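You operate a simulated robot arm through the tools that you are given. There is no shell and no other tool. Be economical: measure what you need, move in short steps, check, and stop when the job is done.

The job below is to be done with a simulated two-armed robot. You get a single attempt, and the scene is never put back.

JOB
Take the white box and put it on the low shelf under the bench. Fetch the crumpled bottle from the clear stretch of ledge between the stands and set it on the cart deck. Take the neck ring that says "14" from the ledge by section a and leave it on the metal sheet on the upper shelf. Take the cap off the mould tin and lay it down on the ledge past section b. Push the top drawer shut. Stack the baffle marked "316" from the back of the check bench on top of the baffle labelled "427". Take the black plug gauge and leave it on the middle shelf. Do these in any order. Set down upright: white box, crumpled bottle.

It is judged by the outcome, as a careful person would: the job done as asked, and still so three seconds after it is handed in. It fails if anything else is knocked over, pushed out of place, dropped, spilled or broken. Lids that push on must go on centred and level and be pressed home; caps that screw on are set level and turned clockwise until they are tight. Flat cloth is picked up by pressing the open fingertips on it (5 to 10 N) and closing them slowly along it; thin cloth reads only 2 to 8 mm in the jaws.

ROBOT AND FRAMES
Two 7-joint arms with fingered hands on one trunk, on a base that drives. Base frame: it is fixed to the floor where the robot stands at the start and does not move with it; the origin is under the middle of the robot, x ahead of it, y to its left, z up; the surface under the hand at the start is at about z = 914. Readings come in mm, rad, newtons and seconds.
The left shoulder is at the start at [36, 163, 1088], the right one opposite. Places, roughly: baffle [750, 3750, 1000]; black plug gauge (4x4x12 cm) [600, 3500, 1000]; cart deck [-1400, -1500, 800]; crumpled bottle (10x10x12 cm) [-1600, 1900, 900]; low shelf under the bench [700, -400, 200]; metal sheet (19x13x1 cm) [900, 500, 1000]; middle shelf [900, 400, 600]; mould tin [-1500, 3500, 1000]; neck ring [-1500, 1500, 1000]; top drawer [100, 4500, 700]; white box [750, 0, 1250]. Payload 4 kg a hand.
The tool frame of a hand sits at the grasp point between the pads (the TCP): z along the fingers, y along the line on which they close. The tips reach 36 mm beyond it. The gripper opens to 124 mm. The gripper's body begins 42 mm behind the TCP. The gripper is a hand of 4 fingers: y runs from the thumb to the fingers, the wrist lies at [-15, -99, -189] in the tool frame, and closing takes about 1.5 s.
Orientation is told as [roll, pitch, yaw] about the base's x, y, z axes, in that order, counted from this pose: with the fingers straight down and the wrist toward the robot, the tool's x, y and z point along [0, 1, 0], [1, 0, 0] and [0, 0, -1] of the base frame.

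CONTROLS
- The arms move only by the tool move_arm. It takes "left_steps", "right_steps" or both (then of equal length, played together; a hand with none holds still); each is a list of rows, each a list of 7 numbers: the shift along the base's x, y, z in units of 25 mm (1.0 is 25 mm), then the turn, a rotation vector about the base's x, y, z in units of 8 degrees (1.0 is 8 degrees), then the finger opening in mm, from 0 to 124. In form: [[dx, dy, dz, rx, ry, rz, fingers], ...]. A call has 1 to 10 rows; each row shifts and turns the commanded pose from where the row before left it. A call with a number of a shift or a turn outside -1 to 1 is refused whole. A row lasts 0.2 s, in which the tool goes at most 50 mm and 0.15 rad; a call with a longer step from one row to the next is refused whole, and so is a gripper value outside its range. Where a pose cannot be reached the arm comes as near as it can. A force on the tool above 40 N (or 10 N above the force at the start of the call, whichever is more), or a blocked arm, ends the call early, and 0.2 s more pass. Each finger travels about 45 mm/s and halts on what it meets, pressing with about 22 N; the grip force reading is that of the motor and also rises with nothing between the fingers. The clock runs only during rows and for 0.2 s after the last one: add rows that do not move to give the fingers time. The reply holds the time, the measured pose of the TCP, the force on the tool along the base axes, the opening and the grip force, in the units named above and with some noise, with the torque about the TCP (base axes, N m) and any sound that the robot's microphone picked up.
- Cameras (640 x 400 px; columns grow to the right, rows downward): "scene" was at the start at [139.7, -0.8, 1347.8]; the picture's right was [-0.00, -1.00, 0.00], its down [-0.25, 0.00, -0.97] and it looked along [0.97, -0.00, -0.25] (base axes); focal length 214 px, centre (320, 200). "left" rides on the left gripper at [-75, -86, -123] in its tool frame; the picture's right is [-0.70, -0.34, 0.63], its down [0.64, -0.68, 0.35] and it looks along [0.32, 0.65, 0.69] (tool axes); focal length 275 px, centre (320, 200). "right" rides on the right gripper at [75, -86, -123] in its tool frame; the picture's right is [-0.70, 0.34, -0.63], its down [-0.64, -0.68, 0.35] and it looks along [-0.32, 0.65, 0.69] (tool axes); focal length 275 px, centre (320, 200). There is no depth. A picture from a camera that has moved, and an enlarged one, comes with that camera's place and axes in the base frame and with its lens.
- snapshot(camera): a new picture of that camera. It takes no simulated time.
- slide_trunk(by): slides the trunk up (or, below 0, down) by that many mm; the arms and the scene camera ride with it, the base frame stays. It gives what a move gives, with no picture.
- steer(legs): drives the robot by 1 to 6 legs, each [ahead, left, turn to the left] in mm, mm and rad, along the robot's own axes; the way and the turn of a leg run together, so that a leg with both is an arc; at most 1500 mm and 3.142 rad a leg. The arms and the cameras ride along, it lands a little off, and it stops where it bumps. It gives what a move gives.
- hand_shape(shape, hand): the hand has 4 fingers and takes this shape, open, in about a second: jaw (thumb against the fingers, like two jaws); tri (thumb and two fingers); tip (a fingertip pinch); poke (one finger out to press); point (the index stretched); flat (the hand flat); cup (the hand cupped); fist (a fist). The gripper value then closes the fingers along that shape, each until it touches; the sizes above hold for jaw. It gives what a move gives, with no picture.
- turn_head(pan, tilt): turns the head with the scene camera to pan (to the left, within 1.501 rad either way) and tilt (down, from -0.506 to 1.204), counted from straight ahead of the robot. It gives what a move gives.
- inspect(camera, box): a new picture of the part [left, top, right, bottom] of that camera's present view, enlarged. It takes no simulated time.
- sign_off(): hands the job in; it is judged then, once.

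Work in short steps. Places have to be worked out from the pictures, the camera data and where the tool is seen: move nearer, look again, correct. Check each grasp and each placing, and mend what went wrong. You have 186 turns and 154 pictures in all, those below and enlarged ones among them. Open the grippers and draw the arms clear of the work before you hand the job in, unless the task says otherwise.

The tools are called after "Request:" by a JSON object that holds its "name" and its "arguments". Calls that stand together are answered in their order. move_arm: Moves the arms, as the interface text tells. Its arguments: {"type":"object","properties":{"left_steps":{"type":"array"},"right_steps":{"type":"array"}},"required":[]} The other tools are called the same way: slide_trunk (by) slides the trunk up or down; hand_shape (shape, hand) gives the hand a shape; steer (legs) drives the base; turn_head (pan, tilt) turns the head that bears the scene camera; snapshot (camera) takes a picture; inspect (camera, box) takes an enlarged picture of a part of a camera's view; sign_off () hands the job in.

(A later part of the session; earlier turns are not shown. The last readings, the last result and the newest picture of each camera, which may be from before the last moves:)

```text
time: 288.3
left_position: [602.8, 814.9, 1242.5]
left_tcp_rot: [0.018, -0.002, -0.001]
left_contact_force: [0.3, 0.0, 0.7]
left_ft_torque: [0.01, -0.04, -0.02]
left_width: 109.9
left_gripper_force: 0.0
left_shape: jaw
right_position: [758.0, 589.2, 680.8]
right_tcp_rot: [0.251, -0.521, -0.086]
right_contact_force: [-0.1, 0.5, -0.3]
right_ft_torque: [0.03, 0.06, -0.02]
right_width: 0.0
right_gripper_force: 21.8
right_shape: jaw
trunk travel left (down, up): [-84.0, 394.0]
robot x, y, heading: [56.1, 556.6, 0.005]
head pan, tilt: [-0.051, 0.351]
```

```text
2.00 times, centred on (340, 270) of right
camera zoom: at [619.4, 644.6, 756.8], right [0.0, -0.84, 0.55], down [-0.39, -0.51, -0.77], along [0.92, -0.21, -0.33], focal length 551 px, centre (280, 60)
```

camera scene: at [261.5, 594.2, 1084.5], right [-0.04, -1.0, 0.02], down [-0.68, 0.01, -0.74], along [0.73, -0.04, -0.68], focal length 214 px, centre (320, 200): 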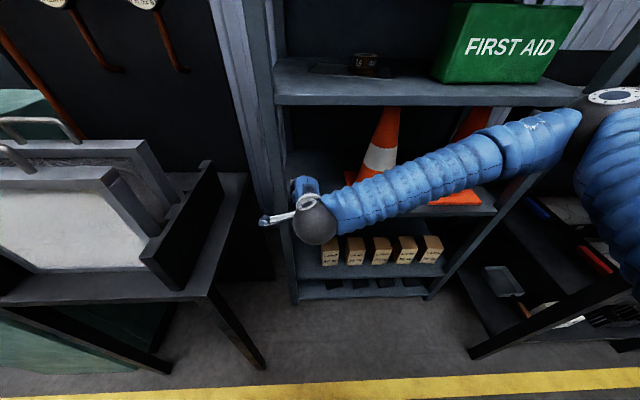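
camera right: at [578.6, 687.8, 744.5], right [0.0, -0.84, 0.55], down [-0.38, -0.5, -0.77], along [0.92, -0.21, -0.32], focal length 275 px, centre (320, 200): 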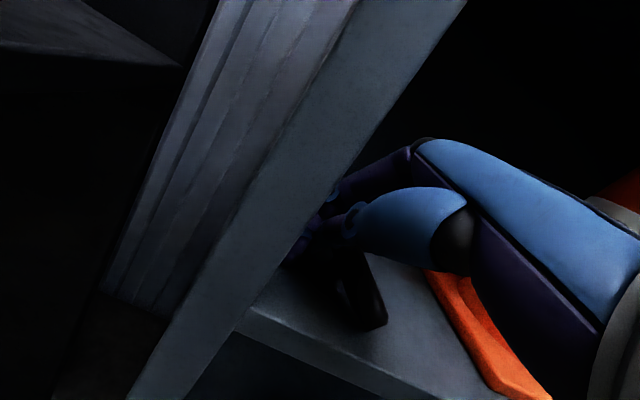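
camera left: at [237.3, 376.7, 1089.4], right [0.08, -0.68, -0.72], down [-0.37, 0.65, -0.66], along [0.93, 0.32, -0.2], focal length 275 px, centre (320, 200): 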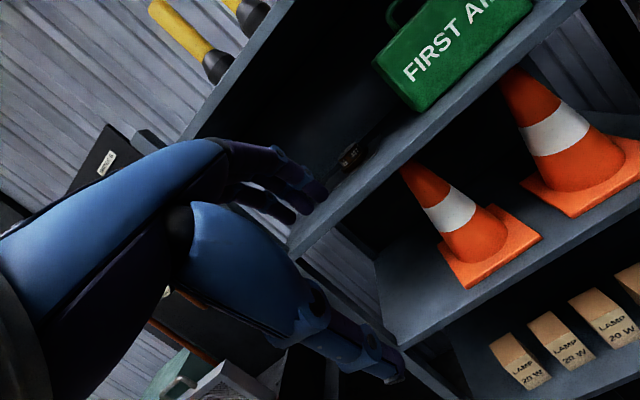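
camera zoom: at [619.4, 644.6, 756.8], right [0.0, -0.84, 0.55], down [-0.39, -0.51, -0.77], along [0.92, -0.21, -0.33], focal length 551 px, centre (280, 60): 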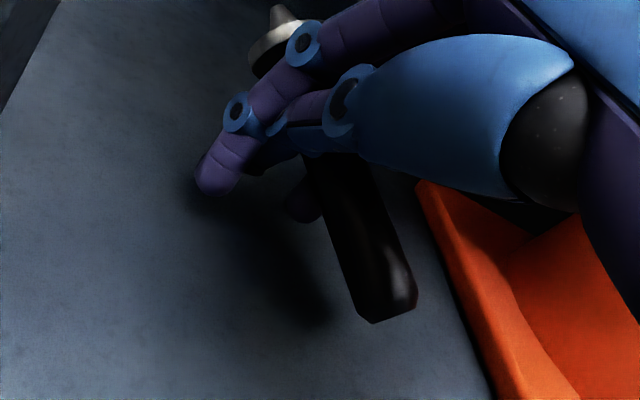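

Gauge is crosswise in the fingers, nearly horizontal, ~15 mm above the shelf. Lowering 8 mm more and opening gently.

Request:
{"name": "slide_trunk", "arguments": {"by": -8}}

Request:
{"name": "move_arm", "arguments": {"right_steps": [[0, 0, 0, 0, 0, 0, 6], [0, 0, 0, 0, 0, 0, 12], [0, 0, 0, 0, 0, 0, 18], [0, 0, 0, 0, 0, 0, 25], [0, 0, 0, 0, 0, 0, 35], [0, 0, 0, 0, 0, 0, 45], [0, 0, 0, 0, 0, 0, 45]]}}

Request:
{"name": "inspect", "arguments": {"camera": "right", "box": [200, 170, 480, 370]}}

```text
time: 288.9
left_position: [604.2, 815.4, 1234.0]
left_tcp_rot: [0.017, 0.003, -0.002]
left_contact_force: [-0.7, -0.2, 0.0]
left_ft_torque: [-0.02, -0.02, -0.02]
left_width: 109.6
left_gripper_force: 0.0
left_shape: jaw
right_position: [759.5, 589.9, 669.8]
right_tcp_rot: [0.249, -0.518, -0.084]
right_contact_force: [0.4, 0.7, 2.0]
right_ft_torque: [0.05, -0.01, 0.0]
right_width: 0.0
right_gripper_force: 21.6
right_shape: jaw
trunk travel left (down, up): [-76.0, 402.0]
robot x, y, heading: [52.1, 553.8, 0.005]
head pan, tilt: [-0.051, 0.351]
```

```text
time: 290.5
left_position: [602.4, 813.5, 1235.2]
left_tcp_rot: [0.02, 0.0, -0.002]
left_contact_force: [0.2, 0.2, 0.5]
left_ft_torque: [-0.01, -0.01, -0.01]
left_width: 110.0
left_gripper_force: 0.0
left_shape: jaw
right_position: [759.6, 589.8, 674.3]
right_tcp_rot: [0.254, -0.525, -0.088]
right_contact_force: [4.0, -6.4, 27.7]
right_ft_torque: [-0.17, -0.53, -0.08]
right_width: 23.4
right_gripper_force: 0.0
right_shape: jaw
trunk travel left (down, up): [-76.0, 402.0]
robot x, y, heading: [56.6, 555.5, 0.007]
head pan, tilt: [-0.051, 0.351]
```

```text
2.00 times, centred on (340, 270) of right
camera zoom: at [620.2, 644.1, 749.8], right [0.0, -0.84, 0.55], down [-0.39, -0.51, -0.77], along [0.92, -0.21, -0.32], focal length 551 px, centre (280, 60)
```

zoom: 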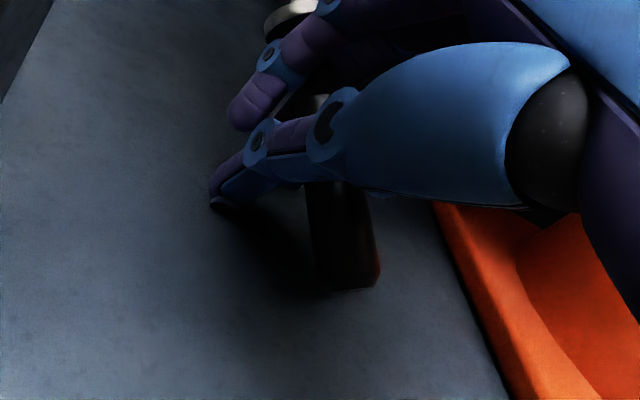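

Handle rests on the shelf; the thumb is pressing the shelf. Relieving by 8 mm, opening more, then lifting off.

Request:
{"name": "slide_trunk", "arguments": {"by": 8}}

Request:
{"name": "move_arm", "arguments": {"right_steps": [[0, 0, 0, 0, 0, 0, 60], [0, 0, 0, 0, 0, 0, 75], [0, 0, 0, 0, 0, 0, 90], [0, 0, 0, 0, 0, 0, 90], [0, 0, 0, 0, 0, 0, 90]]}}

Request:
{"name": "slide_trunk", "arguments": {"by": 25}}

Request:
{"name": "inspect", "arguments": {"camera": "right", "box": [200, 170, 480, 370]}}

```text
time: 291.1
left_position: [602.9, 814.8, 1241.9]
left_tcp_rot: [0.02, 0.0, -0.002]
left_contact_force: [-0.1, 0.4, -0.4]
left_ft_torque: [0.01, 0.02, -0.05]
left_width: 110.1
left_gripper_force: 0.0
left_shape: jaw
right_position: [757.5, 589.8, 682.0]
right_tcp_rot: [0.254, -0.523, -0.086]
right_contact_force: [-1.3, -2.7, 28.5]
right_ft_torque: [0.07, -0.01, 0.0]
right_width: 32.4
right_gripper_force: 0.1
right_shape: jaw
trunk travel left (down, up): [-84.0, 394.0]
robot x, y, heading: [56.8, 552.0, 0.005]
head pan, tilt: [-0.051, 0.351]
```

```text
time: 292.2
left_position: [601.7, 814.3, 1244.0]
left_tcp_rot: [0.021, -0.004, -0.003]
left_contact_force: [0.2, 0.1, 0.2]
left_ft_torque: [-0.01, -0.01, -0.03]
left_width: 110.1
left_gripper_force: 0.1
left_shape: jaw
right_position: [759.6, 590.1, 690.9]
right_tcp_rot: [0.26, -0.536, -0.089]
right_contact_force: [-8.2, -7.2, 48.3]
right_ft_torque: [0.01, 0.55, 0.05]
right_width: 90.2
right_gripper_force: 0.0
right_shape: jaw
trunk travel left (down, up): [-84.0, 394.0]
robot x, y, heading: [49.6, 554.5, 0.005]
head pan, tilt: [-0.051, 0.351]
stopped in row 5 (right hand): the force on the tool passed its limit at 42 N (the readings are from after the stop); the commanded pose is now the measured one
```

```text
time: 292.9
left_position: [607.4, 816.3, 1264.2]
left_tcp_rot: [0.017, 0.004, 0.001]
left_contact_force: [0.7, -0.4, -0.6]
left_ft_torque: [0.0, 0.03, 0.02]
left_width: 110.1
left_gripper_force: 0.0
left_shape: jaw
right_position: [759.8, 590.0, 701.9]
right_tcp_rot: [0.251, -0.518, -0.087]
right_contact_force: [-2.3, -0.5, 4.1]
right_ft_torque: [-0.04, 0.31, 0.07]
right_width: 90.0
right_gripper_force: 0.0
right_shape: jaw
trunk travel left (down, up): [-109.0, 369.0]
robot x, y, heading: [54.0, 554.8, 0.009]
head pan, tilt: [-0.051, 0.351]
```

```text
2.00 times, centred on (340, 270) of right
camera zoom: at [621.2, 644.8, 777.7], right [0.0, -0.84, 0.55], down [-0.39, -0.51, -0.77], along [0.92, -0.21, -0.33], focal length 551 px, centre (280, 60)
```

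zoom: 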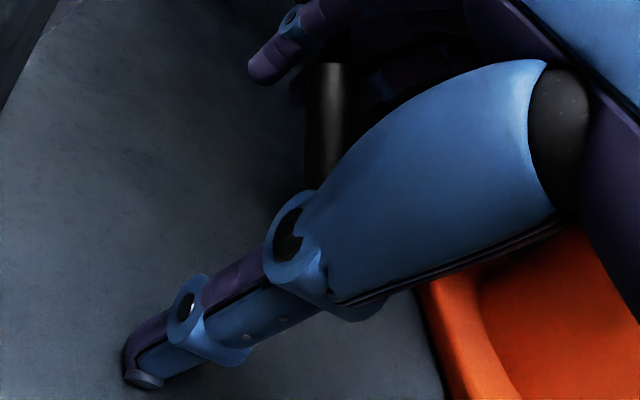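

Request:
{"name": "slide_trunk", "arguments": {"by": 45}}

Request:
{"name": "snapshot", "arguments": {"camera": "right"}}

```text
time: 293.8
left_position: [607.3, 814.5, 1309.9]
left_tcp_rot: [0.017, 0.004, -0.001]
left_contact_force: [-0.1, 0.3, -0.3]
left_ft_torque: [0.02, 0.04, 0.0]
left_width: 109.9
left_gripper_force: 0.0
left_shape: jaw
right_position: [760.4, 589.3, 748.1]
right_tcp_rot: [0.25, -0.52, -0.089]
right_contact_force: [1.3, 0.4, -1.1]
right_ft_torque: [0.02, 0.04, -0.01]
right_width: 89.8
right_gripper_force: 0.1
right_shape: jaw
trunk travel left (down, up): [-154.0, 324.0]
robot x, y, heading: [53.8, 558.9, 0.004]
head pan, tilt: [-0.051, 0.351]
```

```text
28 pictures are left
camera right: at [621.4, 644.7, 824.5], right [0.0, -0.84, 0.55], down [-0.39, -0.51, -0.77], along [0.92, -0.21, -0.33], focal length 275 px, centre (320, 200)
```

right: 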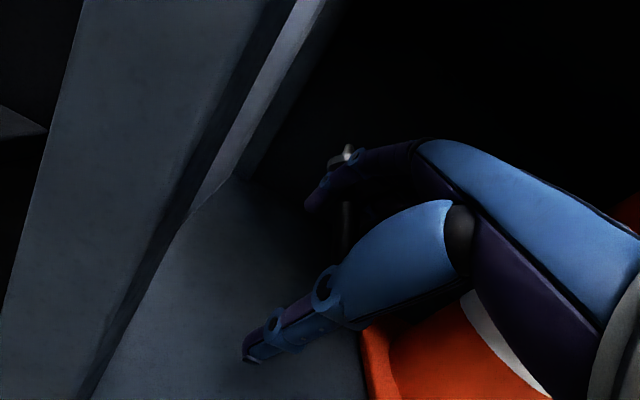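

The gauge's neck is wedged between two fingers. I lower it back to just touching the shelf and change the hand shape to flat to free it there.

Request:
{"name": "slide_trunk", "arguments": {"by": -42}}

Request:
{"name": "hand_shape", "arguments": {"hand": "right", "shape": "flat"}}

Request:
{"name": "inspect", "arguments": {"camera": "right", "box": [200, 120, 480, 320]}}

```text
time: 294.6
left_position: [604.0, 814.7, 1271.1]
left_tcp_rot: [0.019, 0.001, -0.002]
left_contact_force: [0.7, 0.3, 0.9]
left_ft_torque: [-0.01, -0.04, -0.02]
left_width: 109.9
left_gripper_force: 0.0
left_shape: jaw
right_position: [760.0, 589.9, 708.8]
right_tcp_rot: [0.252, -0.524, -0.088]
right_contact_force: [-0.5, -0.3, -0.8]
right_ft_torque: [-0.03, 0.05, -0.02]
right_width: 89.8
right_gripper_force: 0.0
right_shape: jaw
trunk travel left (down, up): [-112.0, 366.0]
robot x, y, heading: [53.4, 555.4, 0.004]
head pan, tilt: [-0.051, 0.351]
```

```text
time: 295.5
left_position: [605.8, 815.9, 1269.0]
left_tcp_rot: [0.018, 0.0, 0.0]
left_contact_force: [-0.9, 0.2, -1.2]
left_ft_torque: [-0.02, 0.02, 0.03]
left_width: 109.9
left_gripper_force: 0.0
left_shape: jaw
right_position: [759.9, 589.1, 708.3]
right_tcp_rot: [0.251, -0.522, -0.087]
right_contact_force: [0.0, 0.9, -0.5]
right_ft_torque: [-0.02, 0.11, 0.0]
right_width: 0.0
right_gripper_force: 0.0
right_shape: flat
trunk travel left (down, up): [-112.0, 366.0]
robot x, y, heading: [52.9, 554.6, 0.003]
head pan, tilt: [-0.051, 0.351]
```

```text
2.00 times, centred on (340, 220) of right
camera zoom: at [621.0, 644.6, 784.1], right [0.0, -0.84, 0.55], down [-0.39, -0.51, -0.77], along [0.92, -0.21, -0.33], focal length 551 px, centre (280, 160)
```

zoom: 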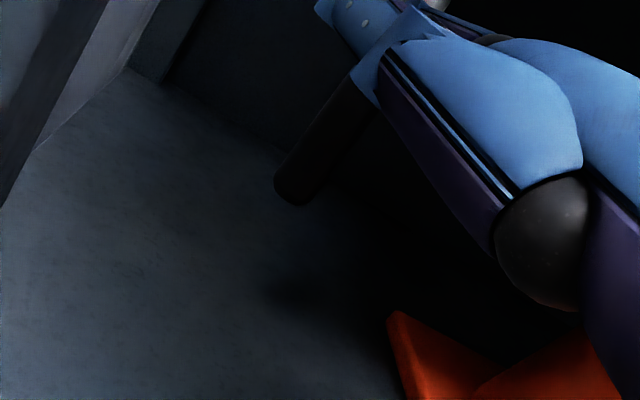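

In the flat shape the gauge hangs from the gap between two fingers, handle down, just above the shelf. Separating the fingers with the "point" shape should let it drop the last few mm; first lowering a little more.

Request:
{"name": "slide_trunk", "arguments": {"by": -10}}

Request:
{"name": "hand_shape", "arguments": {"hand": "right", "shape": "point"}}

Request:
{"name": "snapshot", "arguments": {"camera": "right"}}

```text
time: 296.1
left_position: [604.3, 815.0, 1259.3]
left_tcp_rot: [0.019, -0.001, -0.002]
left_contact_force: [-0.1, 0.4, 0.8]
left_ft_torque: [0.03, -0.01, 0.02]
left_width: 109.5
left_gripper_force: 0.0
left_shape: jaw
right_position: [759.8, 590.3, 700.7]
right_tcp_rot: [0.252, -0.523, -0.088]
right_contact_force: [-0.8, 0.4, -1.5]
right_ft_torque: [0.05, 0.1, -0.01]
right_width: 0.2
right_gripper_force: 0.1
right_shape: flat
trunk travel left (down, up): [-102.0, 376.0]
robot x, y, heading: [54.5, 556.1, 0.009]
head pan, tilt: [-0.051, 0.351]
```

```text
time: 297.0
left_position: [603.4, 815.1, 1259.1]
left_tcp_rot: [0.019, 0.001, -0.003]
left_contact_force: [-0.4, -0.1, 1.1]
left_ft_torque: [-0.01, -0.05, 0.03]
left_width: 109.8
left_gripper_force: 0.0
left_shape: jaw
right_position: [761.6, 590.1, 697.9]
right_tcp_rot: [0.253, -0.521, -0.085]
right_contact_force: [0.9, 1.2, -0.3]
right_ft_torque: [-0.02, -0.01, 0.03]
right_width: 0.1
right_gripper_force: 0.0
right_shape: point
trunk travel left (down, up): [-102.0, 376.0]
robot x, y, heading: [54.6, 554.3, 0.012]
head pan, tilt: [-0.051, 0.351]
```

```text
26 pictures are left
camera right: at [621.0, 644.6, 774.2], right [0.0, -0.84, 0.55], down [-0.39, -0.51, -0.77], along [0.92, -0.21, -0.32], focal length 275 px, centre (320, 200)
```

right: 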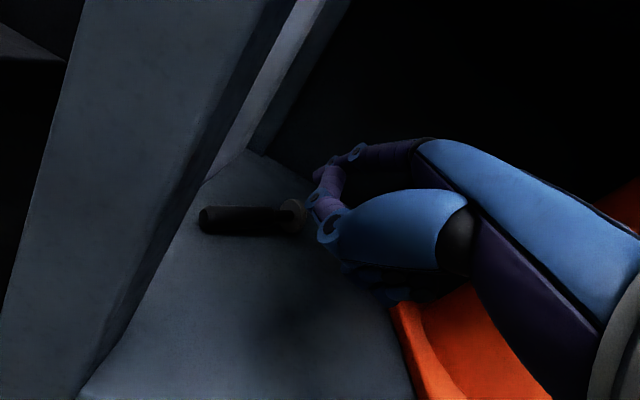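

Freed: the gauge lies on the middle shelf, well inside. Lifting the hand by the trunk and backing out.

Request:
{"name": "slide_trunk", "arguments": {"by": 50}}

Request:
{"name": "steer", "arguments": {"legs": [[-400, 0, 0]]}}

Request:
{"name": "hand_shape", "arguments": {"hand": "right", "shape": "jaw"}}

Request:
{"name": "inspect", "arguments": {"camera": "scene", "box": [240, 100, 440, 240]}}

```text
time: 297.9
left_position: [605.7, 814.4, 1307.4]
left_tcp_rot: [0.017, 0.003, -0.002]
left_contact_force: [-0.4, 0.1, -0.7]
left_ft_torque: [0.03, 0.03, -0.01]
left_width: 110.0
left_gripper_force: 0.1
left_shape: jaw
right_position: [761.8, 590.8, 746.3]
right_tcp_rot: [0.254, -0.52, -0.086]
right_contact_force: [0.2, 0.6, 0.1]
right_ft_torque: [-0.02, -0.02, 0.03]
right_width: 0.0
right_gripper_force: 0.0
right_shape: point
trunk travel left (down, up): [-152.0, 326.0]
robot x, y, heading: [56.8, 557.5, 0.006]
head pan, tilt: [-0.051, 0.351]
```

```text
time: 300.4
left_position: [200.0, 814.2, 1309.8]
left_tcp_rot: [0.017, -0.002, -0.001]
left_contact_force: [-0.1, 0.7, 0.4]
left_ft_torque: [0.02, 0.01, -0.01]
left_width: 110.0
left_gripper_force: 0.0
left_shape: jaw
right_position: [358.4, 589.0, 749.0]
right_tcp_rot: [0.253, -0.524, -0.083]
right_contact_force: [0.6, -0.4, 0.2]
right_ft_torque: [0.03, 0.02, -0.03]
right_width: 0.0
right_gripper_force: 0.0
right_shape: point
trunk travel left (down, up): [-152.0, 326.0]
robot x, y, heading: [-345.7, 551.2, 0.007]
head pan, tilt: [-0.051, 0.351]
```

```text
time: 301.3
left_position: [203.1, 813.7, 1309.3]
left_tcp_rot: [0.019, 0.001, -0.001]
left_contact_force: [0.0, -0.1, -0.4]
left_ft_torque: [0.0, 0.0, -0.01]
left_width: 110.0
left_gripper_force: 0.0
left_shape: jaw
right_position: [358.6, 587.8, 749.5]
right_tcp_rot: [0.254, -0.522, -0.085]
right_contact_force: [-1.0, 0.3, -0.2]
right_ft_torque: [0.01, 0.02, -0.02]
right_width: 123.7
right_gripper_force: 0.2
right_shape: jaw
trunk travel left (down, up): [-152.0, 326.0]
robot x, y, heading: [-351.0, 552.9, 0.008]
head pan, tilt: [-0.051, 0.351]
```

```text
2.86 times, centred on (340, 170) of scene
camera zoom: at [-155.0, 549.2, 1204.1], right [-0.04, -1.0, 0.01], down [-0.57, 0.01, -0.82], along [0.82, -0.04, -0.57], focal length 613 px, centre (263, 286)
```

zoom: 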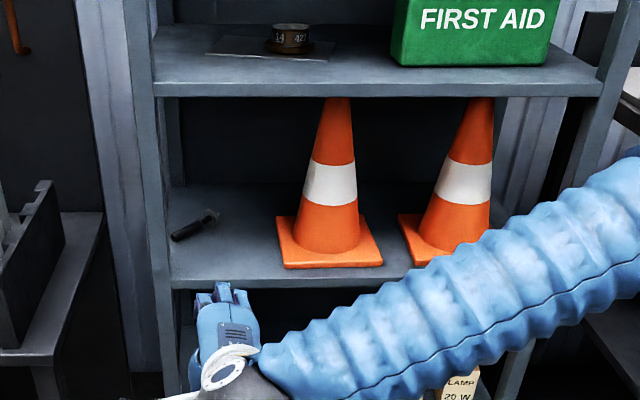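

Gauge and ring are in place. Straightening the right arm, raising the trunk, and driving to the bottle (north of the duct).

Request:
{"name": "move_arm", "arguments": {"right_steps": [[0, -0.5, 0.5, -0.36, 0.75, 0.12, 100], [0, -0.5, 1, -0.36, 0.75, 0.12, 100], [0, -0.5, 1, -0.36, 0.75, 0.12, 100], [0, -0.5, 1, -0.36, 0.75, 0.12, 100], [0, -0.5, 1, -0.36, 0.75, 0.12, 100], [0, -1, 1, 0, 0, 0, 100], [0, -1, 1, 0, 0, 0, 100], [0, -1, 1, 0, 0, 0, 100], [0, -1, 1, 0, 0, 0, 100], [0, -1, 1, 0, 0, 0, 100]]}}

Request:
{"name": "slide_trunk", "arguments": {"by": 150}}

Request:
{"name": "steer", "arguments": {"legs": [[0, 0, 1.571], [0, 170, 0], [1500, 0, 0], [240, 0, 0], [0, 0, 1.7]]}}

Request:
{"name": "turn_head", "arguments": {"pan": 0.3, "tilt": 0.4}}

Request:
{"name": "snapshot", "arguments": {"camera": "scene"}}

```text
time: 303.5
left_position: [202.8, 813.4, 1309.4]
left_tcp_rot: [0.02, 0.001, 0.003]
left_contact_force: [-1.5, -0.6, 0.4]
left_ft_torque: [0.05, 0.02, -0.02]
left_width: 110.0
left_gripper_force: 0.0
left_shape: jaw
right_position: [359.9, 402.6, 989.3]
right_tcp_rot: [-0.007, 0.002, 0.071]
right_contact_force: [0.3, 0.8, 0.4]
right_ft_torque: [0.03, 0.01, -0.01]
right_width: 100.1
right_gripper_force: 0.1
right_shape: jaw
trunk travel left (down, up): [-152.0, 326.0]
robot x, y, heading: [-348.4, 550.6, 0.008]
head pan, tilt: [-0.051, 0.351]
```

```text
time: 305.3
left_position: [203.4, 813.4, 1458.4]
left_tcp_rot: [0.018, 0.001, -0.001]
left_contact_force: [-0.1, 0.5, 1.6]
left_ft_torque: [0.0, 0.01, 0.04]
left_width: 110.0
left_gripper_force: 0.0
left_shape: jaw
right_position: [359.5, 401.1, 1135.4]
right_tcp_rot: [-0.005, 0.004, 0.071]
right_contact_force: [0.5, -0.3, -0.1]
right_ft_torque: [0.01, -0.04, 0.01]
right_width: 99.9
right_gripper_force: 0.1
right_shape: jaw
trunk travel left (down, up): [-302.0, 176.0]
robot x, y, heading: [-351.2, 553.8, 0.01]
head pan, tilt: [-0.051, 0.351]
```

```text
time: 323.2
left_position: [-1077.5, 1970.8, 1459.9]
left_tcp_rot: [0.018, 0.001, -2.989]
left_contact_force: [-0.1, -0.5, -0.8]
left_ft_torque: [0.0, 0.04, 0.0]
left_width: 109.8
left_gripper_force: 0.1
left_shape: jaw
right_position: [-1293.0, 2356.6, 1134.6]
right_tcp_rot: [-0.007, 0.003, -2.921]
right_contact_force: [-0.2, -0.2, 0.0]
right_ft_torque: [-0.04, 0.0, 0.02]
right_width: 100.0
right_gripper_force: 0.0
right_shape: jaw
trunk travel left (down, up): [-302.0, 176.0]
robot x, y, heading: [-571.7, 2315.4, -2.982]
head pan, tilt: [-0.051, 0.351]
```

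```text
time: 324.0
left_position: [-1076.3, 1973.0, 1458.8]
left_tcp_rot: [0.018, 0.002, -2.989]
left_contact_force: [0.0, 0.1, 0.1]
left_ft_torque: [-0.02, 0.0, 0.01]
left_width: 109.9
left_gripper_force: 0.1
left_shape: jaw
right_position: [-1292.2, 2354.9, 1136.1]
right_tcp_rot: [-0.006, 0.002, -2.922]
right_contact_force: [1.0, 0.3, -0.5]
right_ft_torque: [0.02, -0.01, -0.03]
right_width: 100.0
right_gripper_force: 0.0
right_shape: jaw
trunk travel left (down, up): [-302.0, 176.0]
robot x, y, heading: [-570.7, 2310.7, -2.988]
head pan, tilt: [0.3, 0.4]
```

```text
24 pictures are left
camera scene: at [-681.1, 2266.8, 1382.1], right [-0.44, 0.9, -0.02], down [0.42, 0.18, -0.89], along [-0.79, -0.4, -0.45], focal length 214 px, centre (320, 200)
```

scene: 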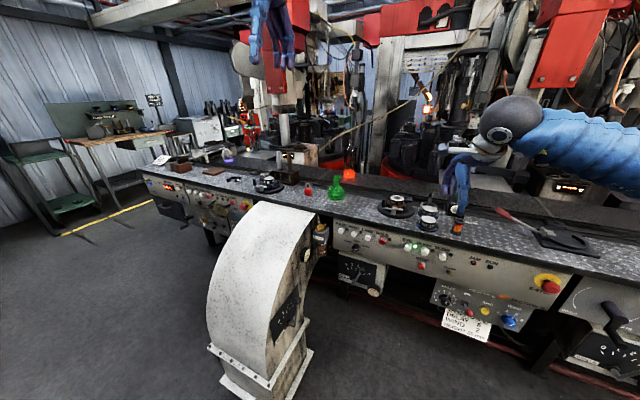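

Bottle base ≈(−1562, 1907). Raising the right hand, driving 260 mm ahead, and extending the left hand toward above the bottle.

Request:
{"name": "move_arm", "arguments": {"right_steps": [[0.8, 0, 1, 0, 0, 0, 100], [0.8, 0, 1, 0, 0, 0, 100], [0.8, 0, 1, 0, 0, 0, 100], [0.8, 0, 1, 0, 0, 0, 100], [0.8, 0, 1, 0, 0, 0, 100], [0.8, 0, 1, 0, 0, 0, 100], [0.8, 0, 1, 0, 0, 0, 100], [0, 0, 1, 0, 0, 0, 100]]}}

Request:
{"name": "steer", "arguments": {"legs": [[260, 0, 0]]}}

Request:
{"name": "move_arm", "arguments": {"left_steps": [[-0.9, -0.1, -1, 0, 0, 0, 110], [-0.9, -0.1, -1, 0, 0, 0, 110], [-0.9, -0.1, -1, 0, 0, 0, 110], [-0.9, -0.1, -1, 0, 0, 0, 110], [-0.9, -0.1, -1, 0, 0, 0, 110], [-0.9, -0.1, -1, 0, 0, 0, 110], [-0.9, -0.1, -1, 0, 0, 0, 110], [-0.9, -0.1, -1, 0, 0, 0, 110], [-0.9, -0.1, -1, 0, 0, 0, 110], [0, 0, -0.5, 0, 0, 0, 110]]}}

Request:
{"name": "snapshot", "arguments": {"camera": "left"}}

```text
time: 325.8
left_position: [-1075.9, 1970.4, 1459.9]
left_tcp_rot: [0.017, 0.003, -2.99]
left_contact_force: [-0.1, -0.8, -0.5]
left_ft_torque: [0.0, -0.05, -0.01]
left_width: 110.1
left_gripper_force: 0.1
left_shape: jaw
right_position: [-1153.4, 2352.9, 1338.5]
right_tcp_rot: [-0.008, 0.002, -2.919]
right_contact_force: [-0.1, -0.5, -0.3]
right_ft_torque: [-0.02, -0.02, 0.02]
right_width: 99.9
right_gripper_force: 0.0
right_shape: jaw
trunk travel left (down, up): [-302.0, 176.0]
robot x, y, heading: [-570.8, 2310.3, -2.98]
head pan, tilt: [0.3, 0.4]
```

```text
time: 327.6
left_position: [-1330.3, 1926.1, 1459.0]
left_tcp_rot: [0.019, 0.002, -2.984]
left_contact_force: [0.2, -1.1, 0.6]
left_ft_torque: [-0.03, 0.01, 0.01]
left_width: 109.9
left_gripper_force: 0.1
left_shape: jaw
right_position: [-1409.5, 2308.5, 1338.3]
right_tcp_rot: [-0.008, 0.005, -2.912]
right_contact_force: [0.0, -0.2, -0.5]
right_ft_torque: [0.02, -0.01, 0.0]
right_width: 100.1
right_gripper_force: 0.2
right_shape: jaw
trunk travel left (down, up): [-302.0, 176.0]
robot x, y, heading: [-827.5, 2268.1, -2.975]
head pan, tilt: [0.3, 0.4]
```

```text
time: 329.9
left_position: [-1532.8, 1905.1, 1222.7]
left_tcp_rot: [0.02, 0.0, -2.984]
left_contact_force: [0.7, 0.8, 0.5]
left_ft_torque: [0.03, 0.04, 0.0]
left_width: 110.2
left_gripper_force: 0.0
left_shape: jaw
right_position: [-1408.6, 2308.9, 1339.1]
right_tcp_rot: [-0.007, 0.001, -2.913]
right_contact_force: [-0.2, -0.4, 0.1]
right_ft_torque: [-0.01, -0.06, 0.02]
right_width: 99.9
right_gripper_force: 0.0
right_shape: jaw
trunk travel left (down, up): [-302.0, 176.0]
robot x, y, heading: [-823.5, 2268.3, -2.979]
head pan, tilt: [0.3, 0.4]
```

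```text
23 pictures are left
camera left: at [-1461.0, 1995.2, 1342.2], right [0.23, 0.73, -0.65], down [0.78, -0.54, -0.33], along [-0.59, -0.43, -0.69], focal length 275 px, centre (320, 200)
```

left: 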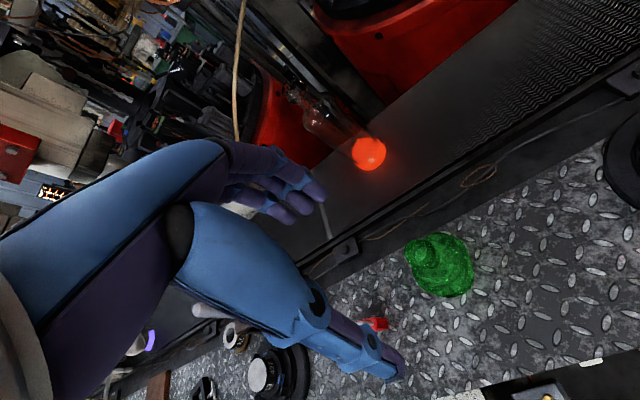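

Bottle centre ≈(−1572, 1906). Lowering to z≈1070 above the neck and checking.

Request:
{"name": "move_arm", "arguments": {"left_steps": [[-0.5, 0, -0.8, 0, 0, 0, 90], [-0.5, 0, -0.8, 0, 0, 0, 90], [-0.5, 0, -0.8, 0, 0, 0, 90], [0, 0, -0.8, 0, 0, 0, 90], [0, 0, -0.8, 0, 0, 0, 90], [0, 0, -0.8, 0, 0, 0, 90], [0, 0, -0.8, 0, 0, 0, 90], [0, 0, -0.5, 0, 0, 0, 90]]}}

Request:
{"name": "snapshot", "arguments": {"camera": "left"}}

```text
time: 331.6
left_position: [-1571.6, 1903.8, 1067.8]
left_tcp_rot: [0.018, 0.0, -2.984]
left_contact_force: [0.0, -0.1, -0.4]
left_ft_torque: [0.01, -0.03, -0.02]
left_width: 90.3
left_gripper_force: 0.0
left_shape: jaw
right_position: [-1409.6, 2307.1, 1338.0]
right_tcp_rot: [-0.008, 0.003, -2.912]
right_contact_force: [0.5, -0.5, -0.7]
right_ft_torque: [0.01, -0.01, 0.02]
right_width: 100.0
right_gripper_force: 0.0
right_shape: jaw
trunk travel left (down, up): [-302.0, 176.0]
robot x, y, heading: [-824.5, 2267.2, -2.977]
head pan, tilt: [0.3, 0.4]
```

```text
22 pictures are left
camera left: at [-1499.9, 1994.6, 1187.9], right [0.23, 0.73, -0.65], down [0.78, -0.54, -0.33], along [-0.59, -0.43, -0.69], focal length 275 px, centre (320, 200)
```

left: 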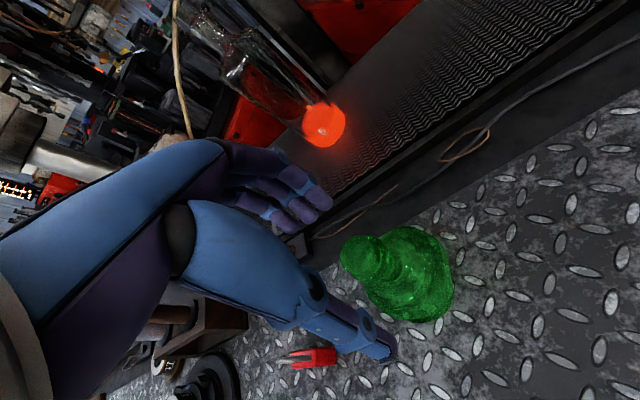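

Neck at ≈(−1577, 1909), top z≈1028. Descending to grip the neck.

Request:
{"name": "move_arm", "arguments": {"left_steps": [[-0.2, 0.2, -0.8, 0, 0, 0, 90], [0, 0, -0.8, 0, 0, 0, 90], [0, 0, -0.55, 0, 0, 0, 90], [0, 0, 0, 0, 0, 0, 10], [0, 0, 0, 0, 0, 0, 10], [0, 0, 0, 0, 0, 0, 10], [0, 0, 0, 0, 0, 0, 10], [0, 0, 0, 0, 0, 0, 10], [0, 0, 0, 0, 0, 0, 10], [0, 0, 0, 0, 0, 0, 10]]}}

Request:
{"name": "snapshot", "arguments": {"camera": "left"}}

```text
time: 333.9
left_position: [-1575.9, 1910.1, 1014.9]
left_tcp_rot: [0.02, 0.001, -2.983]
left_contact_force: [0.4, 0.0, 0.7]
left_ft_torque: [-0.03, 0.01, 0.02]
left_width: 27.9
left_gripper_force: 22.0
left_shape: jaw
right_position: [-1409.9, 2308.4, 1338.9]
right_tcp_rot: [-0.006, 0.004, -2.914]
right_contact_force: [-0.3, -0.1, 0.0]
right_ft_torque: [0.0, 0.0, 0.0]
right_width: 100.0
right_gripper_force: 0.0
right_shape: jaw
trunk travel left (down, up): [-302.0, 176.0]
robot x, y, heading: [-827.5, 2267.5, -2.973]
head pan, tilt: [0.3, 0.4]
```

```text
21 pictures are left
camera left: at [-1504.0, 2001.0, 1135.4], right [0.23, 0.73, -0.65], down [0.78, -0.54, -0.33], along [-0.59, -0.43, -0.69], focal length 275 px, centre (320, 200)
```

left: 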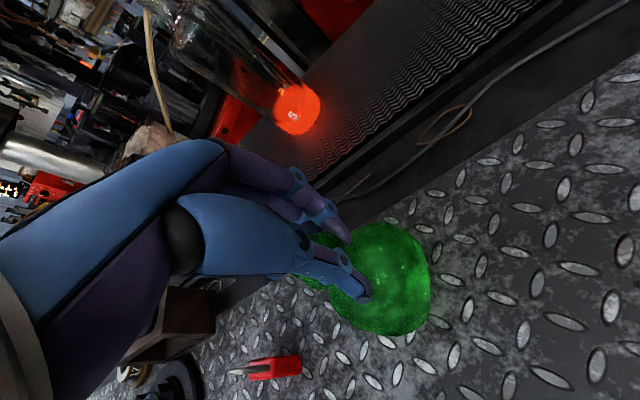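

Neck gripped (28 mm). Lifting the bottle and driving south toward the cart, stopping partway to look.

Request:
{"name": "move_arm", "arguments": {"left_steps": [[0, 0, 0.5, 0, 0, 0, 10], [0, 0, 1, 0, 0, 0, 10], [0, 0, 1, 0, 0, 0, 10], [0, 0, 1, 0, 0, 0, 10], [0, 0, 1, 0, 0, 0, 10], [0.5, 0, 1, 0, 0, 0, 10], [0.5, 0, 1, 0, 0, 0, 10], [0.5, 0, 1, 0, 0, 0, 10], [0.5, 0, 0.5, 0, 0, 0, 10]]}}

Request:
{"name": "steer", "arguments": {"legs": [[-330, 0, 0], [0, 0, 1.404], [1500, 0, 0], [1500, 0, 0]]}}

Request:
{"name": "turn_head", "arguments": {"pan": -0.6, "tilt": 0.4}}

Request:
{"name": "snapshot", "arguments": {"camera": "scene"}}

```text
time: 335.9
left_position: [-1523.3, 1908.7, 1213.4]
left_tcp_rot: [0.02, 0.001, -2.984]
left_contact_force: [0.1, -0.8, -2.7]
left_ft_torque: [0.07, 0.0, 0.02]
left_width: 27.0
left_gripper_force: 21.6
left_shape: jaw
right_position: [-1407.6, 2308.6, 1339.2]
right_tcp_rot: [-0.006, 0.001, -2.913]
right_contact_force: [0.7, 0.8, 0.9]
right_ft_torque: [0.01, 0.0, 0.0]
right_width: 99.9
right_gripper_force: 0.0
right_shape: jaw
trunk travel left (down, up): [-302.0, 176.0]
robot x, y, heading: [-827.4, 2271.6, -2.981]
head pan, tilt: [0.3, 0.4]
```

```text
time: 354.6
left_position: [-463.4, -1311.7, 1216.6]
left_tcp_rot: [0.02, 0.001, -1.662]
left_contact_force: [1.0, 7.0, -0.4]
left_ft_torque: [-0.03, 0.0, -0.01]
left_width: 12.2
left_gripper_force: 21.7
left_shape: jaw
right_position: [-822.4, -1104.6, 1338.5]
right_tcp_rot: [-0.006, 0.002, -1.59]
right_contact_force: [-0.1, -0.2, -0.2]
right_ft_torque: [0.03, -0.01, 0.04]
right_width: 100.0
right_gripper_force: 0.0
right_shape: jaw
trunk travel left (down, up): [-302.0, 176.0]
robot x, y, heading: [-647.8, -550.7, -1.648]
head pan, tilt: [0.3, 0.4]
stopped in leg 4: the force on the tool passed its limit at 46 N (the readings are from after the stop); the commanded pose is now the measured one
```

```text
time: 355.8
left_position: [-463.2, -1312.0, 1217.3]
left_tcp_rot: [0.018, 0.0, -1.661]
left_contact_force: [-0.6, 8.9, -2.1]
left_ft_torque: [-0.01, 0.01, 0.03]
left_width: 12.8
left_gripper_force: 21.9
left_shape: jaw
right_position: [-822.2, -1101.9, 1339.0]
right_tcp_rot: [-0.007, 0.002, -1.587]
right_contact_force: [-0.3, 0.2, -0.7]
right_ft_torque: [0.0, 0.03, -0.01]
right_width: 99.6
right_gripper_force: 0.1
right_shape: jaw
trunk travel left (down, up): [-302.0, 176.0]
robot x, y, heading: [-645.8, -547.0, -1.653]
head pan, tilt: [-0.6, 0.4]
```

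```text
20 pictures are left
camera scene: at [-706.5, -645.6, 1383.1], right [-0.78, 0.63, 0.04], down [0.25, 0.37, -0.89], along [-0.58, -0.69, -0.45], focal length 214 px, centre (320, 200)
```

scene: 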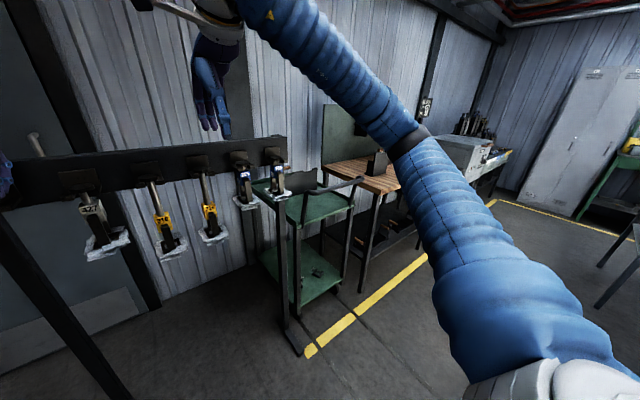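

The left hand bumped a tool rack. Checking the bottle and rack with the left camera.

Request:
{"name": "snapshot", "arguments": {"camera": "left"}}

Request:
{"name": "turn_head", "arguments": {"pan": 0.25, "tilt": 0.35}}

Request:
{"name": "snapshot", "arguments": {"camera": "scene"}}

```text
19 pictures are left
camera left: at [-534.3, -1219.2, 1337.6], right [-0.65, 0.4, -0.65], down [0.71, 0.62, -0.33], along [0.27, -0.68, -0.69], focal length 275 px, centre (320, 200)
```

left: 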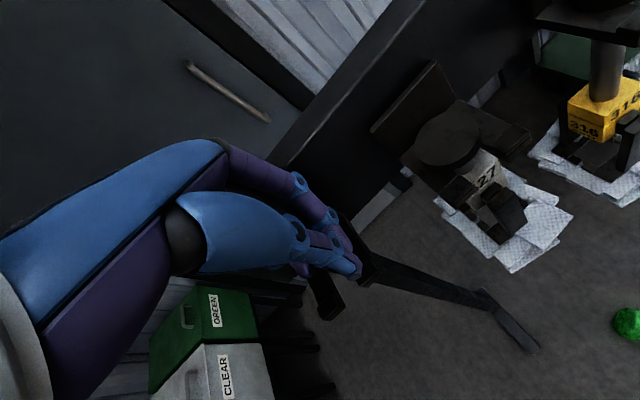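

```text
time: 356.9
left_position: [-464.8, -1312.9, 1217.5]
left_tcp_rot: [0.017, 0.0, -1.662]
left_contact_force: [0.3, 8.2, -1.5]
left_ft_torque: [-0.01, 0.01, -0.01]
left_width: 12.5
left_gripper_force: 21.6
left_shape: jaw
right_position: [-822.7, -1103.1, 1339.7]
right_tcp_rot: [-0.008, 0.003, -1.589]
right_contact_force: [0.0, 0.7, 0.0]
right_ft_torque: [0.03, 0.02, 0.02]
right_width: 100.3
right_gripper_force: 0.1
right_shape: jaw
trunk travel left (down, up): [-302.0, 176.0]
robot x, y, heading: [-640.8, -550.6, -1.651]
head pan, tilt: [0.25, 0.351]
```

```text
18 pictures are left
camera scene: at [-632.6, -665.7, 1386.6], right [-0.99, -0.17, -0.02], down [-0.05, 0.41, -0.91], along [0.16, -0.9, -0.41], focal length 214 px, centre (320, 200)
```

scene: 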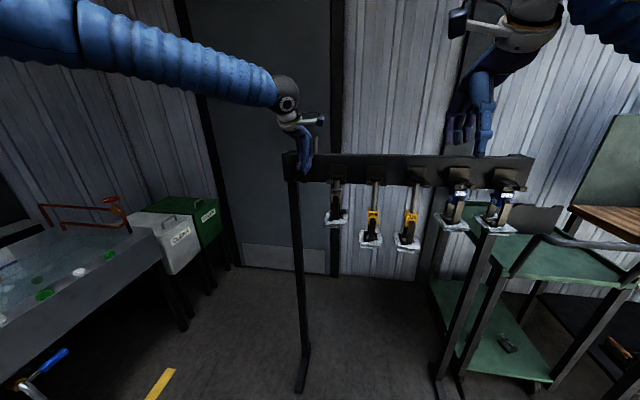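

The bottle was knocked loose and is on the floor at ≈(−646, −1178); the rack still stands. I back away, reposition with the bottle ahead-left, and lower the trunk to pick it up.

Request:
{"name": "steer", "arguments": {"legs": [[-200, 0, 0], [140, -190, 0.08]]}}

Request:
{"name": "slide_trunk", "arguments": {"by": -300}}

Request:
{"name": "move_arm", "arguments": {"left_steps": [[0, 0.4, -1, 0, 0, 0.5, 110], [0, 0.4, -1, 0, 0, 0.5, 110], [0, 0.4, -1, 0, 0, 0, 110], [0, 0, -1, 0, 0, 0, 110], [0, 0, -1, 0, 0, 0, 110], [0, 0, -1, 0, 0, 0, 110], [0, 0, -1, 0, 0, 0, 110], [0, 0, -1, 0, 0, 0, 110], [0, 0, -1, 0, 0, 0, 110], [0, 0, -1, 0, 0, 0, 110]]}}

Request:
{"name": "snapshot", "arguments": {"camera": "left"}}

```text
time: 359.9
left_position: [-592.2, -1222.2, 1216.3]
left_tcp_rot: [0.02, 0.003, -1.584]
left_contact_force: [-1.5, 0.1, -0.3]
left_ft_torque: [0.03, -0.02, -0.01]
left_width: 13.7
left_gripper_force: 21.6
left_shape: jaw
right_position: [-964.0, -1041.3, 1339.2]
right_tcp_rot: [-0.008, 0.004, -1.514]
right_contact_force: [-0.3, 0.1, -0.3]
right_ft_torque: [0.03, -0.04, 0.01]
right_width: 99.9
right_gripper_force: 0.0
right_shape: jaw
trunk travel left (down, up): [-302.0, 176.0]
robot x, y, heading: [-831.8, -472.6, -1.572]
head pan, tilt: [0.25, 0.351]
```

```text
time: 362.9
left_position: [-590.1, -1220.9, 918.3]
left_tcp_rot: [0.02, -0.001, -1.584]
left_contact_force: [0.2, 0.3, -0.5]
left_ft_torque: [-0.04, -0.04, 0.0]
left_width: 14.2
left_gripper_force: 21.9
left_shape: jaw
right_position: [-963.4, -1039.2, 1039.6]
right_tcp_rot: [-0.006, 0.0, -1.512]
right_contact_force: [-0.1, 0.2, 0.2]
right_ft_torque: [-0.01, 0.01, 0.02]
right_width: 100.0
right_gripper_force: 0.1
right_shape: jaw
trunk travel left (down, up): [-2.0, 476.0]
robot x, y, heading: [-827.0, -472.5, -1.58]
head pan, tilt: [0.25, 0.351]
```

```text
time: 365.1
left_position: [-591.9, -1190.6, 666.1]
left_tcp_rot: [0.018, 0.003, -1.444]
left_contact_force: [0.7, -0.2, -1.1]
left_ft_torque: [-0.05, -0.04, -0.04]
left_width: 109.9
left_gripper_force: 0.1
left_shape: jaw
right_position: [-963.0, -1040.2, 1036.8]
right_tcp_rot: [-0.007, 0.002, -1.513]
right_contact_force: [0.1, -0.4, -0.1]
right_ft_torque: [0.02, -0.05, 0.0]
right_width: 100.1
right_gripper_force: 0.1
right_shape: jaw
trunk travel left (down, up): [-2.0, 476.0]
robot x, y, heading: [-824.9, -471.5, -1.578]
head pan, tilt: [0.25, 0.351]
```

```text
17 pictures are left
camera left: at [-678.8, -1114.3, 786.9], right [-0.72, 0.25, -0.65], down [0.56, 0.76, -0.33], along [0.41, -0.6, -0.69], focal length 275 px, centre (320, 200)
```

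left: 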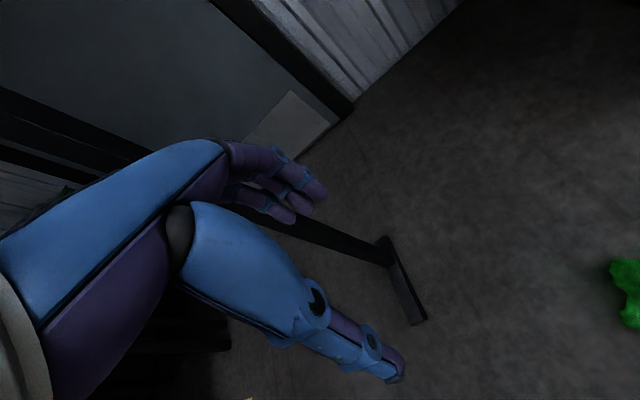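

The bottle is further west than first thought (≈(−785, −1143)). Moving the left hand over there and looking again.

Request:
{"name": "move_arm", "arguments": {"left_steps": [[-0.8, 0.1, -0.8, 0, 0, 0, 120], [-0.8, 0.1, -0.8, 0, 0, 0, 120], [-0.8, 0.1, -0.8, 0, 0, 0, 120], [-0.8, 0.1, -0.8, 0, 0, 0, 120], [-0.8, 0.1, -0.8, 0, 0, 0, 120], [-0.8, 0, -0.8, 0, 0, 0, 120], [-0.8, 0, -0.8, 0, 0, 0, 120], [-0.8, 0, -0.8, 0, 0, 0, 120]]}}

Request:
{"name": "snapshot", "arguments": {"camera": "left"}}

```text
time: 366.9
left_position: [-750.6, -1179.3, 506.3]
left_tcp_rot: [0.018, 0.001, -1.445]
left_contact_force: [0.3, 0.6, -0.3]
left_ft_torque: [0.03, 0.01, 0.0]
left_width: 119.3
left_gripper_force: 0.1
left_shape: jaw
right_position: [-963.8, -1041.6, 1037.8]
right_tcp_rot: [-0.007, 0.002, -1.514]
right_contact_force: [0.6, 0.0, 0.7]
right_ft_torque: [-0.01, -0.02, -0.01]
right_width: 100.1
right_gripper_force: 0.0
right_shape: jaw
trunk travel left (down, up): [-2.0, 476.0]
robot x, y, heading: [-828.9, -472.6, -1.575]
head pan, tilt: [0.25, 0.351]
```

```text
16 pictures are left
camera left: at [-838.8, -1104.3, 626.6], right [-0.72, 0.25, -0.65], down [0.56, 0.76, -0.33], along [0.41, -0.6, -0.69], focal length 275 px, centre (320, 200)
```

left: 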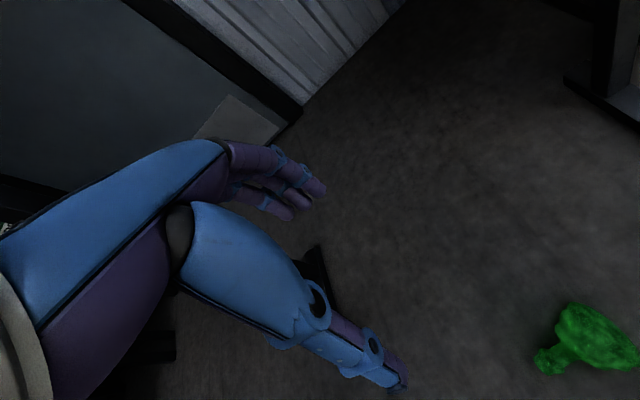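

The bottle lies on its side: body ≈(−853, −1093), neck toward +x at ≈(−784, −1083). I'll grip it across the neck/shoulder from above; moving to z≈150 over it.

Request:
{"name": "move_arm", "arguments": {"left_steps": [[-0.3, 0.5, -1, 0, 0, 0, 110], [-0.3, 0.5, -1, 0, 0, 0, 110], [-0.3, 0.5, -1, 0, 0, 0, 110], [-0.3, 0.5, -1, 0, 0, 0, 110], [-0.3, 0.5, -1, 0, 0, 0, 110], [-0.3, 0.5, -1, 0, 0, 0, 110], [-0.3, 0.4, -1, 0, 0, 0, 110], [0, 0.4, -1, 0, 0, 0, 110], [0, 0, -1, 0, 0, 0, 110], [0, 0, -1, 0, 0, 0, 110]]}}

Request:
{"name": "move_arm", "arguments": {"left_steps": [[0, 0, -1, 0, 0, 0, 110], [0, 0, -1, 0, 0, 0, 110], [0, 0, -1, 0, 0, 0, 110]]}}

Request:
{"name": "snapshot", "arguments": {"camera": "left"}}

```text
time: 369.1
left_position: [-733.6, -1089.7, 287.6]
left_tcp_rot: [0.018, 0.001, -1.446]
left_contact_force: [0.5, 0.7, -0.8]
left_ft_torque: [-0.01, 0.03, 0.0]
left_width: 110.3
left_gripper_force: 0.0
left_shape: jaw
left hand out of reach, approached as far as the arm can: row 5, 6, 7, 8, 9, 10
right_position: [-962.6, -1040.6, 1037.7]
right_tcp_rot: [-0.006, 0.002, -1.514]
right_contact_force: [0.0, -0.5, 0.3]
right_ft_torque: [-0.02, 0.03, 0.01]
right_width: 100.1
right_gripper_force: 0.0
right_shape: jaw
trunk travel left (down, up): [-2.0, 476.0]
robot x, y, heading: [-826.9, -476.4, -1.575]
head pan, tilt: [0.25, 0.351]
```

```text
time: 369.9
left_position: [-697.2, -1091.1, 236.2]
left_tcp_rot: [0.017, 0.001, -1.446]
left_contact_force: [-0.4, -0.1, -0.7]
left_ft_torque: [0.03, 0.01, 0.01]
left_width: 110.1
left_gripper_force: 0.0
left_shape: jaw
left hand out of reach, approached as far as the arm can: row 1, 2, 3
right_position: [-963.8, -1039.7, 1038.0]
right_tcp_rot: [-0.007, 0.002, -1.513]
right_contact_force: [-1.0, 0.0, -0.2]
right_ft_torque: [-0.01, 0.04, 0.03]
right_width: 100.1
right_gripper_force: 0.1
right_shape: jaw
trunk travel left (down, up): [-2.0, 476.0]
robot x, y, heading: [-827.6, -471.8, -1.575]
head pan, tilt: [0.25, 0.351]
```

```text
15 pictures are left
camera left: at [-785.6, -1015.1, 355.6], right [-0.72, 0.25, -0.65], down [0.56, 0.76, -0.33], along [0.41, -0.6, -0.69], focal length 275 px, centre (320, 200)
```

left: 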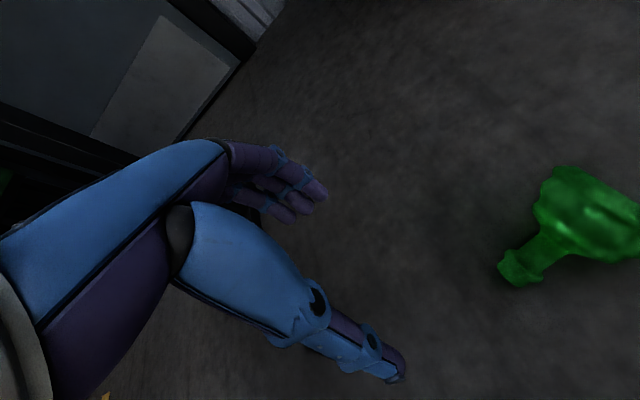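

Out of reach that close to centreline; the arm drifted left. I strafe the robot 150 mm right and compensate with the arm, then descend to the neck (≈(−796, −1080)).

Request:
{"name": "steer", "arguments": {"legs": [[0, -150, 0]]}}

Request:
{"name": "move_arm", "arguments": {"left_steps": [[1, 0, 0, 0, 0, 0, 110], [1, 0, 0, 0, 0, 0, 110], [1, 0, 0, 0, 0, 0, 110], [1, 0, 0, 0, 0, 0, 110], [1, 0, 0, 0, 0, 0, 110], [1, 0, 0, 0, 0, 0, 110], [0.28, 0.1, 0, 0, 0, 0, 110], [0, 0, 0, 0, 0, 0, 110]]}}

Request:
{"name": "snapshot", "arguments": {"camera": "left"}}

```text
time: 371.3
left_position: [-853.1, -1090.2, 235.3]
left_tcp_rot: [0.017, 0.001, -1.447]
left_contact_force: [0.1, 0.2, -0.7]
left_ft_torque: [0.0, 0.0, -0.03]
left_width: 110.1
left_gripper_force: 0.1
left_shape: jaw
right_position: [-1118.4, -1039.3, 1038.0]
right_tcp_rot: [-0.006, 0.002, -1.512]
right_contact_force: [0.5, 0.0, 0.7]
right_ft_torque: [-0.01, -0.02, -0.03]
right_width: 100.0
right_gripper_force: 0.0
right_shape: jaw
trunk travel left (down, up): [-2.0, 476.0]
robot x, y, heading: [-984.3, -471.8, -1.576]
head pan, tilt: [0.25, 0.351]
```

```text
time: 373.1
left_position: [-694.8, -1090.2, 238.2]
left_tcp_rot: [0.018, 0.002, -1.447]
left_contact_force: [0.3, -0.5, -0.4]
left_ft_torque: [-0.01, -0.02, -0.02]
left_width: 109.9
left_gripper_force: 0.1
left_shape: jaw
right_position: [-1118.2, -1038.7, 1038.5]
right_tcp_rot: [-0.006, 0.001, -1.513]
right_contact_force: [-0.5, 0.3, 0.2]
right_ft_torque: [-0.01, 0.0, -0.02]
right_width: 100.0
right_gripper_force: 0.0
right_shape: jaw
trunk travel left (down, up): [-2.0, 476.0]
robot x, y, heading: [-978.0, -474.8, -1.572]
head pan, tilt: [0.25, 0.351]
```

```text
14 pictures are left
camera left: at [-782.5, -1013.4, 358.3], right [-0.72, 0.25, -0.65], down [0.56, 0.76, -0.33], along [0.41, -0.6, -0.69], focal length 275 px, centre (320, 200)
```

left: 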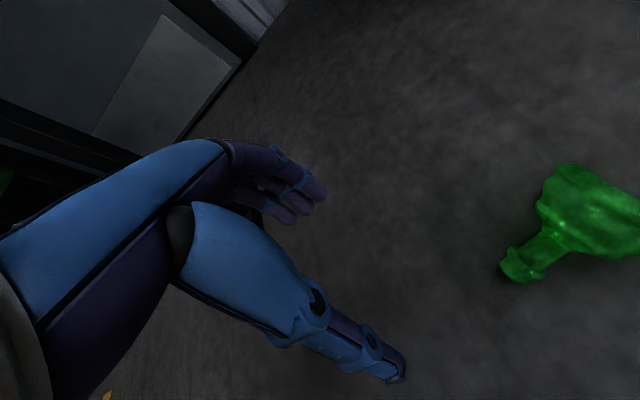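

The commanded pose had been reset to the measured one. From here: 101 mm in −x and down to z≈60.

Request:
{"name": "move_arm", "arguments": {"left_steps": [[-0.8, 0.1, 0, 0, 0, 0, 110], [-0.8, 0.1, 0, 0, 0, 0, 110], [-0.8, 0.1, -0.5, 0, 0, 0, 110], [-0.8, 0.1, -0.8, 0, 0, 0, 110], [-0.8, 0, -1, 0, 0, 0, 110], [0, 0, -1, 0, 0, 0, 110], [0, 0, -1, 0, 0, 0, 110], [0, 0, -1, 0, 0, 0, 110], [0, 0, -1, 0, 0, 0, 110], [0, 0, -0.8, 0, 0, 0, 110]]}}

Request:
{"name": "snapshot", "arguments": {"camera": "left"}}

```text
time: 375.3
left_position: [-740.1, -1086.0, 129.7]
left_tcp_rot: [0.016, 0.003, -1.447]
left_contact_force: [-0.1, -0.1, -0.3]
left_ft_torque: [-0.03, 0.01, -0.04]
left_width: 110.2
left_gripper_force: 0.0
left_shape: jaw
left hand out of reach, approached as far as the arm can: row 6, 7, 8, 9, 10
right_position: [-1117.9, -1038.3, 1038.9]
right_tcp_rot: [-0.008, 0.003, -1.514]
right_contact_force: [0.5, 0.1, 0.1]
right_ft_torque: [-0.01, 0.0, -0.04]
right_width: 99.9
right_gripper_force: 0.1
right_shape: jaw
trunk travel left (down, up): [-2.0, 476.0]
robot x, y, heading: [-979.7, -473.7, -1.573]
head pan, tilt: [0.25, 0.351]
```

```text
13 pictures are left
camera left: at [-828.6, -1009.2, 250.3], right [-0.72, 0.25, -0.64], down [0.56, 0.76, -0.33], along [0.4, -0.6, -0.69], focal length 275 px, centre (320, 200)
```

left: 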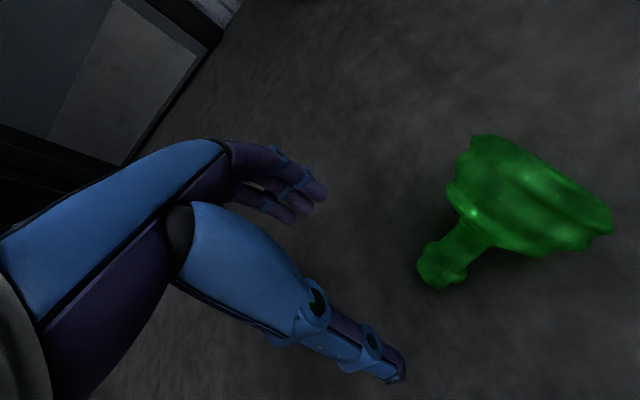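

Joint limit again at z≈130. Backing the robot 143 mm so the arm is more extended, then reaching forward and down.

Request:
{"name": "steer", "arguments": {"legs": [[-143, -43, 0]]}}

Request:
{"name": "move_arm", "arguments": {"left_steps": [[-0.1, -1, 0, 0, 0, 0, 110], [-0.1, -1, 0, 0, 0, 0, 110], [-0.1, -1, 0, 0, 0, 0, 110], [-0.1, -1, 0, 0, 0, 0, 110], [0, -1, 0, 0, 0, 0, 110], [0, 0, -0.8, 0, 0, 0, 110], [0, 0, -0.8, 0, 0, 0, 110], [0, 0, -0.8, 0, 0, 0, 110], [0, 0, -0.5, 0, 0, 0, 110]]}}

```text
time: 376.7
left_position: [-783.2, -937.6, 130.2]
left_tcp_rot: [0.017, 0.001, -1.448]
left_contact_force: [-0.4, -0.5, 0.2]
left_ft_torque: [0.01, 0.02, 0.01]
left_width: 110.2
left_gripper_force: 0.0
left_shape: jaw
right_position: [-1161.7, -891.0, 1040.1]
right_tcp_rot: [-0.007, 0.003, -1.515]
right_contact_force: [0.0, 0.8, 0.7]
right_ft_torque: [0.01, -0.01, 0.01]
right_width: 100.0
right_gripper_force: 0.0
right_shape: jaw
trunk travel left (down, up): [-2.0, 476.0]
robot x, y, heading: [-1022.7, -326.1, -1.576]
head pan, tilt: [0.25, 0.351]
```

```text
time: 378.7
left_position: [-757.7, -1052.9, 117.0]
left_tcp_rot: [0.016, 0.003, -1.45]
left_contact_force: [1.2, -0.3, -0.8]
left_ft_torque: [0.01, 0.01, 0.03]
left_width: 110.0
left_gripper_force: 0.1
left_shape: jaw
left hand out of reach, approached as far as the arm can: row 3, 5, 6, 7, 8, 9
right_position: [-1160.6, -892.3, 1038.6]
right_tcp_rot: [-0.006, 0.002, -1.515]
right_contact_force: [-0.1, 0.0, 0.4]
right_ft_torque: [-0.01, 0.0, 0.0]
right_width: 100.3
right_gripper_force: 0.0
right_shape: jaw
trunk travel left (down, up): [-2.0, 476.0]
robot x, y, heading: [-1022.5, -326.2, -1.573]
head pan, tilt: [0.25, 0.351]
```

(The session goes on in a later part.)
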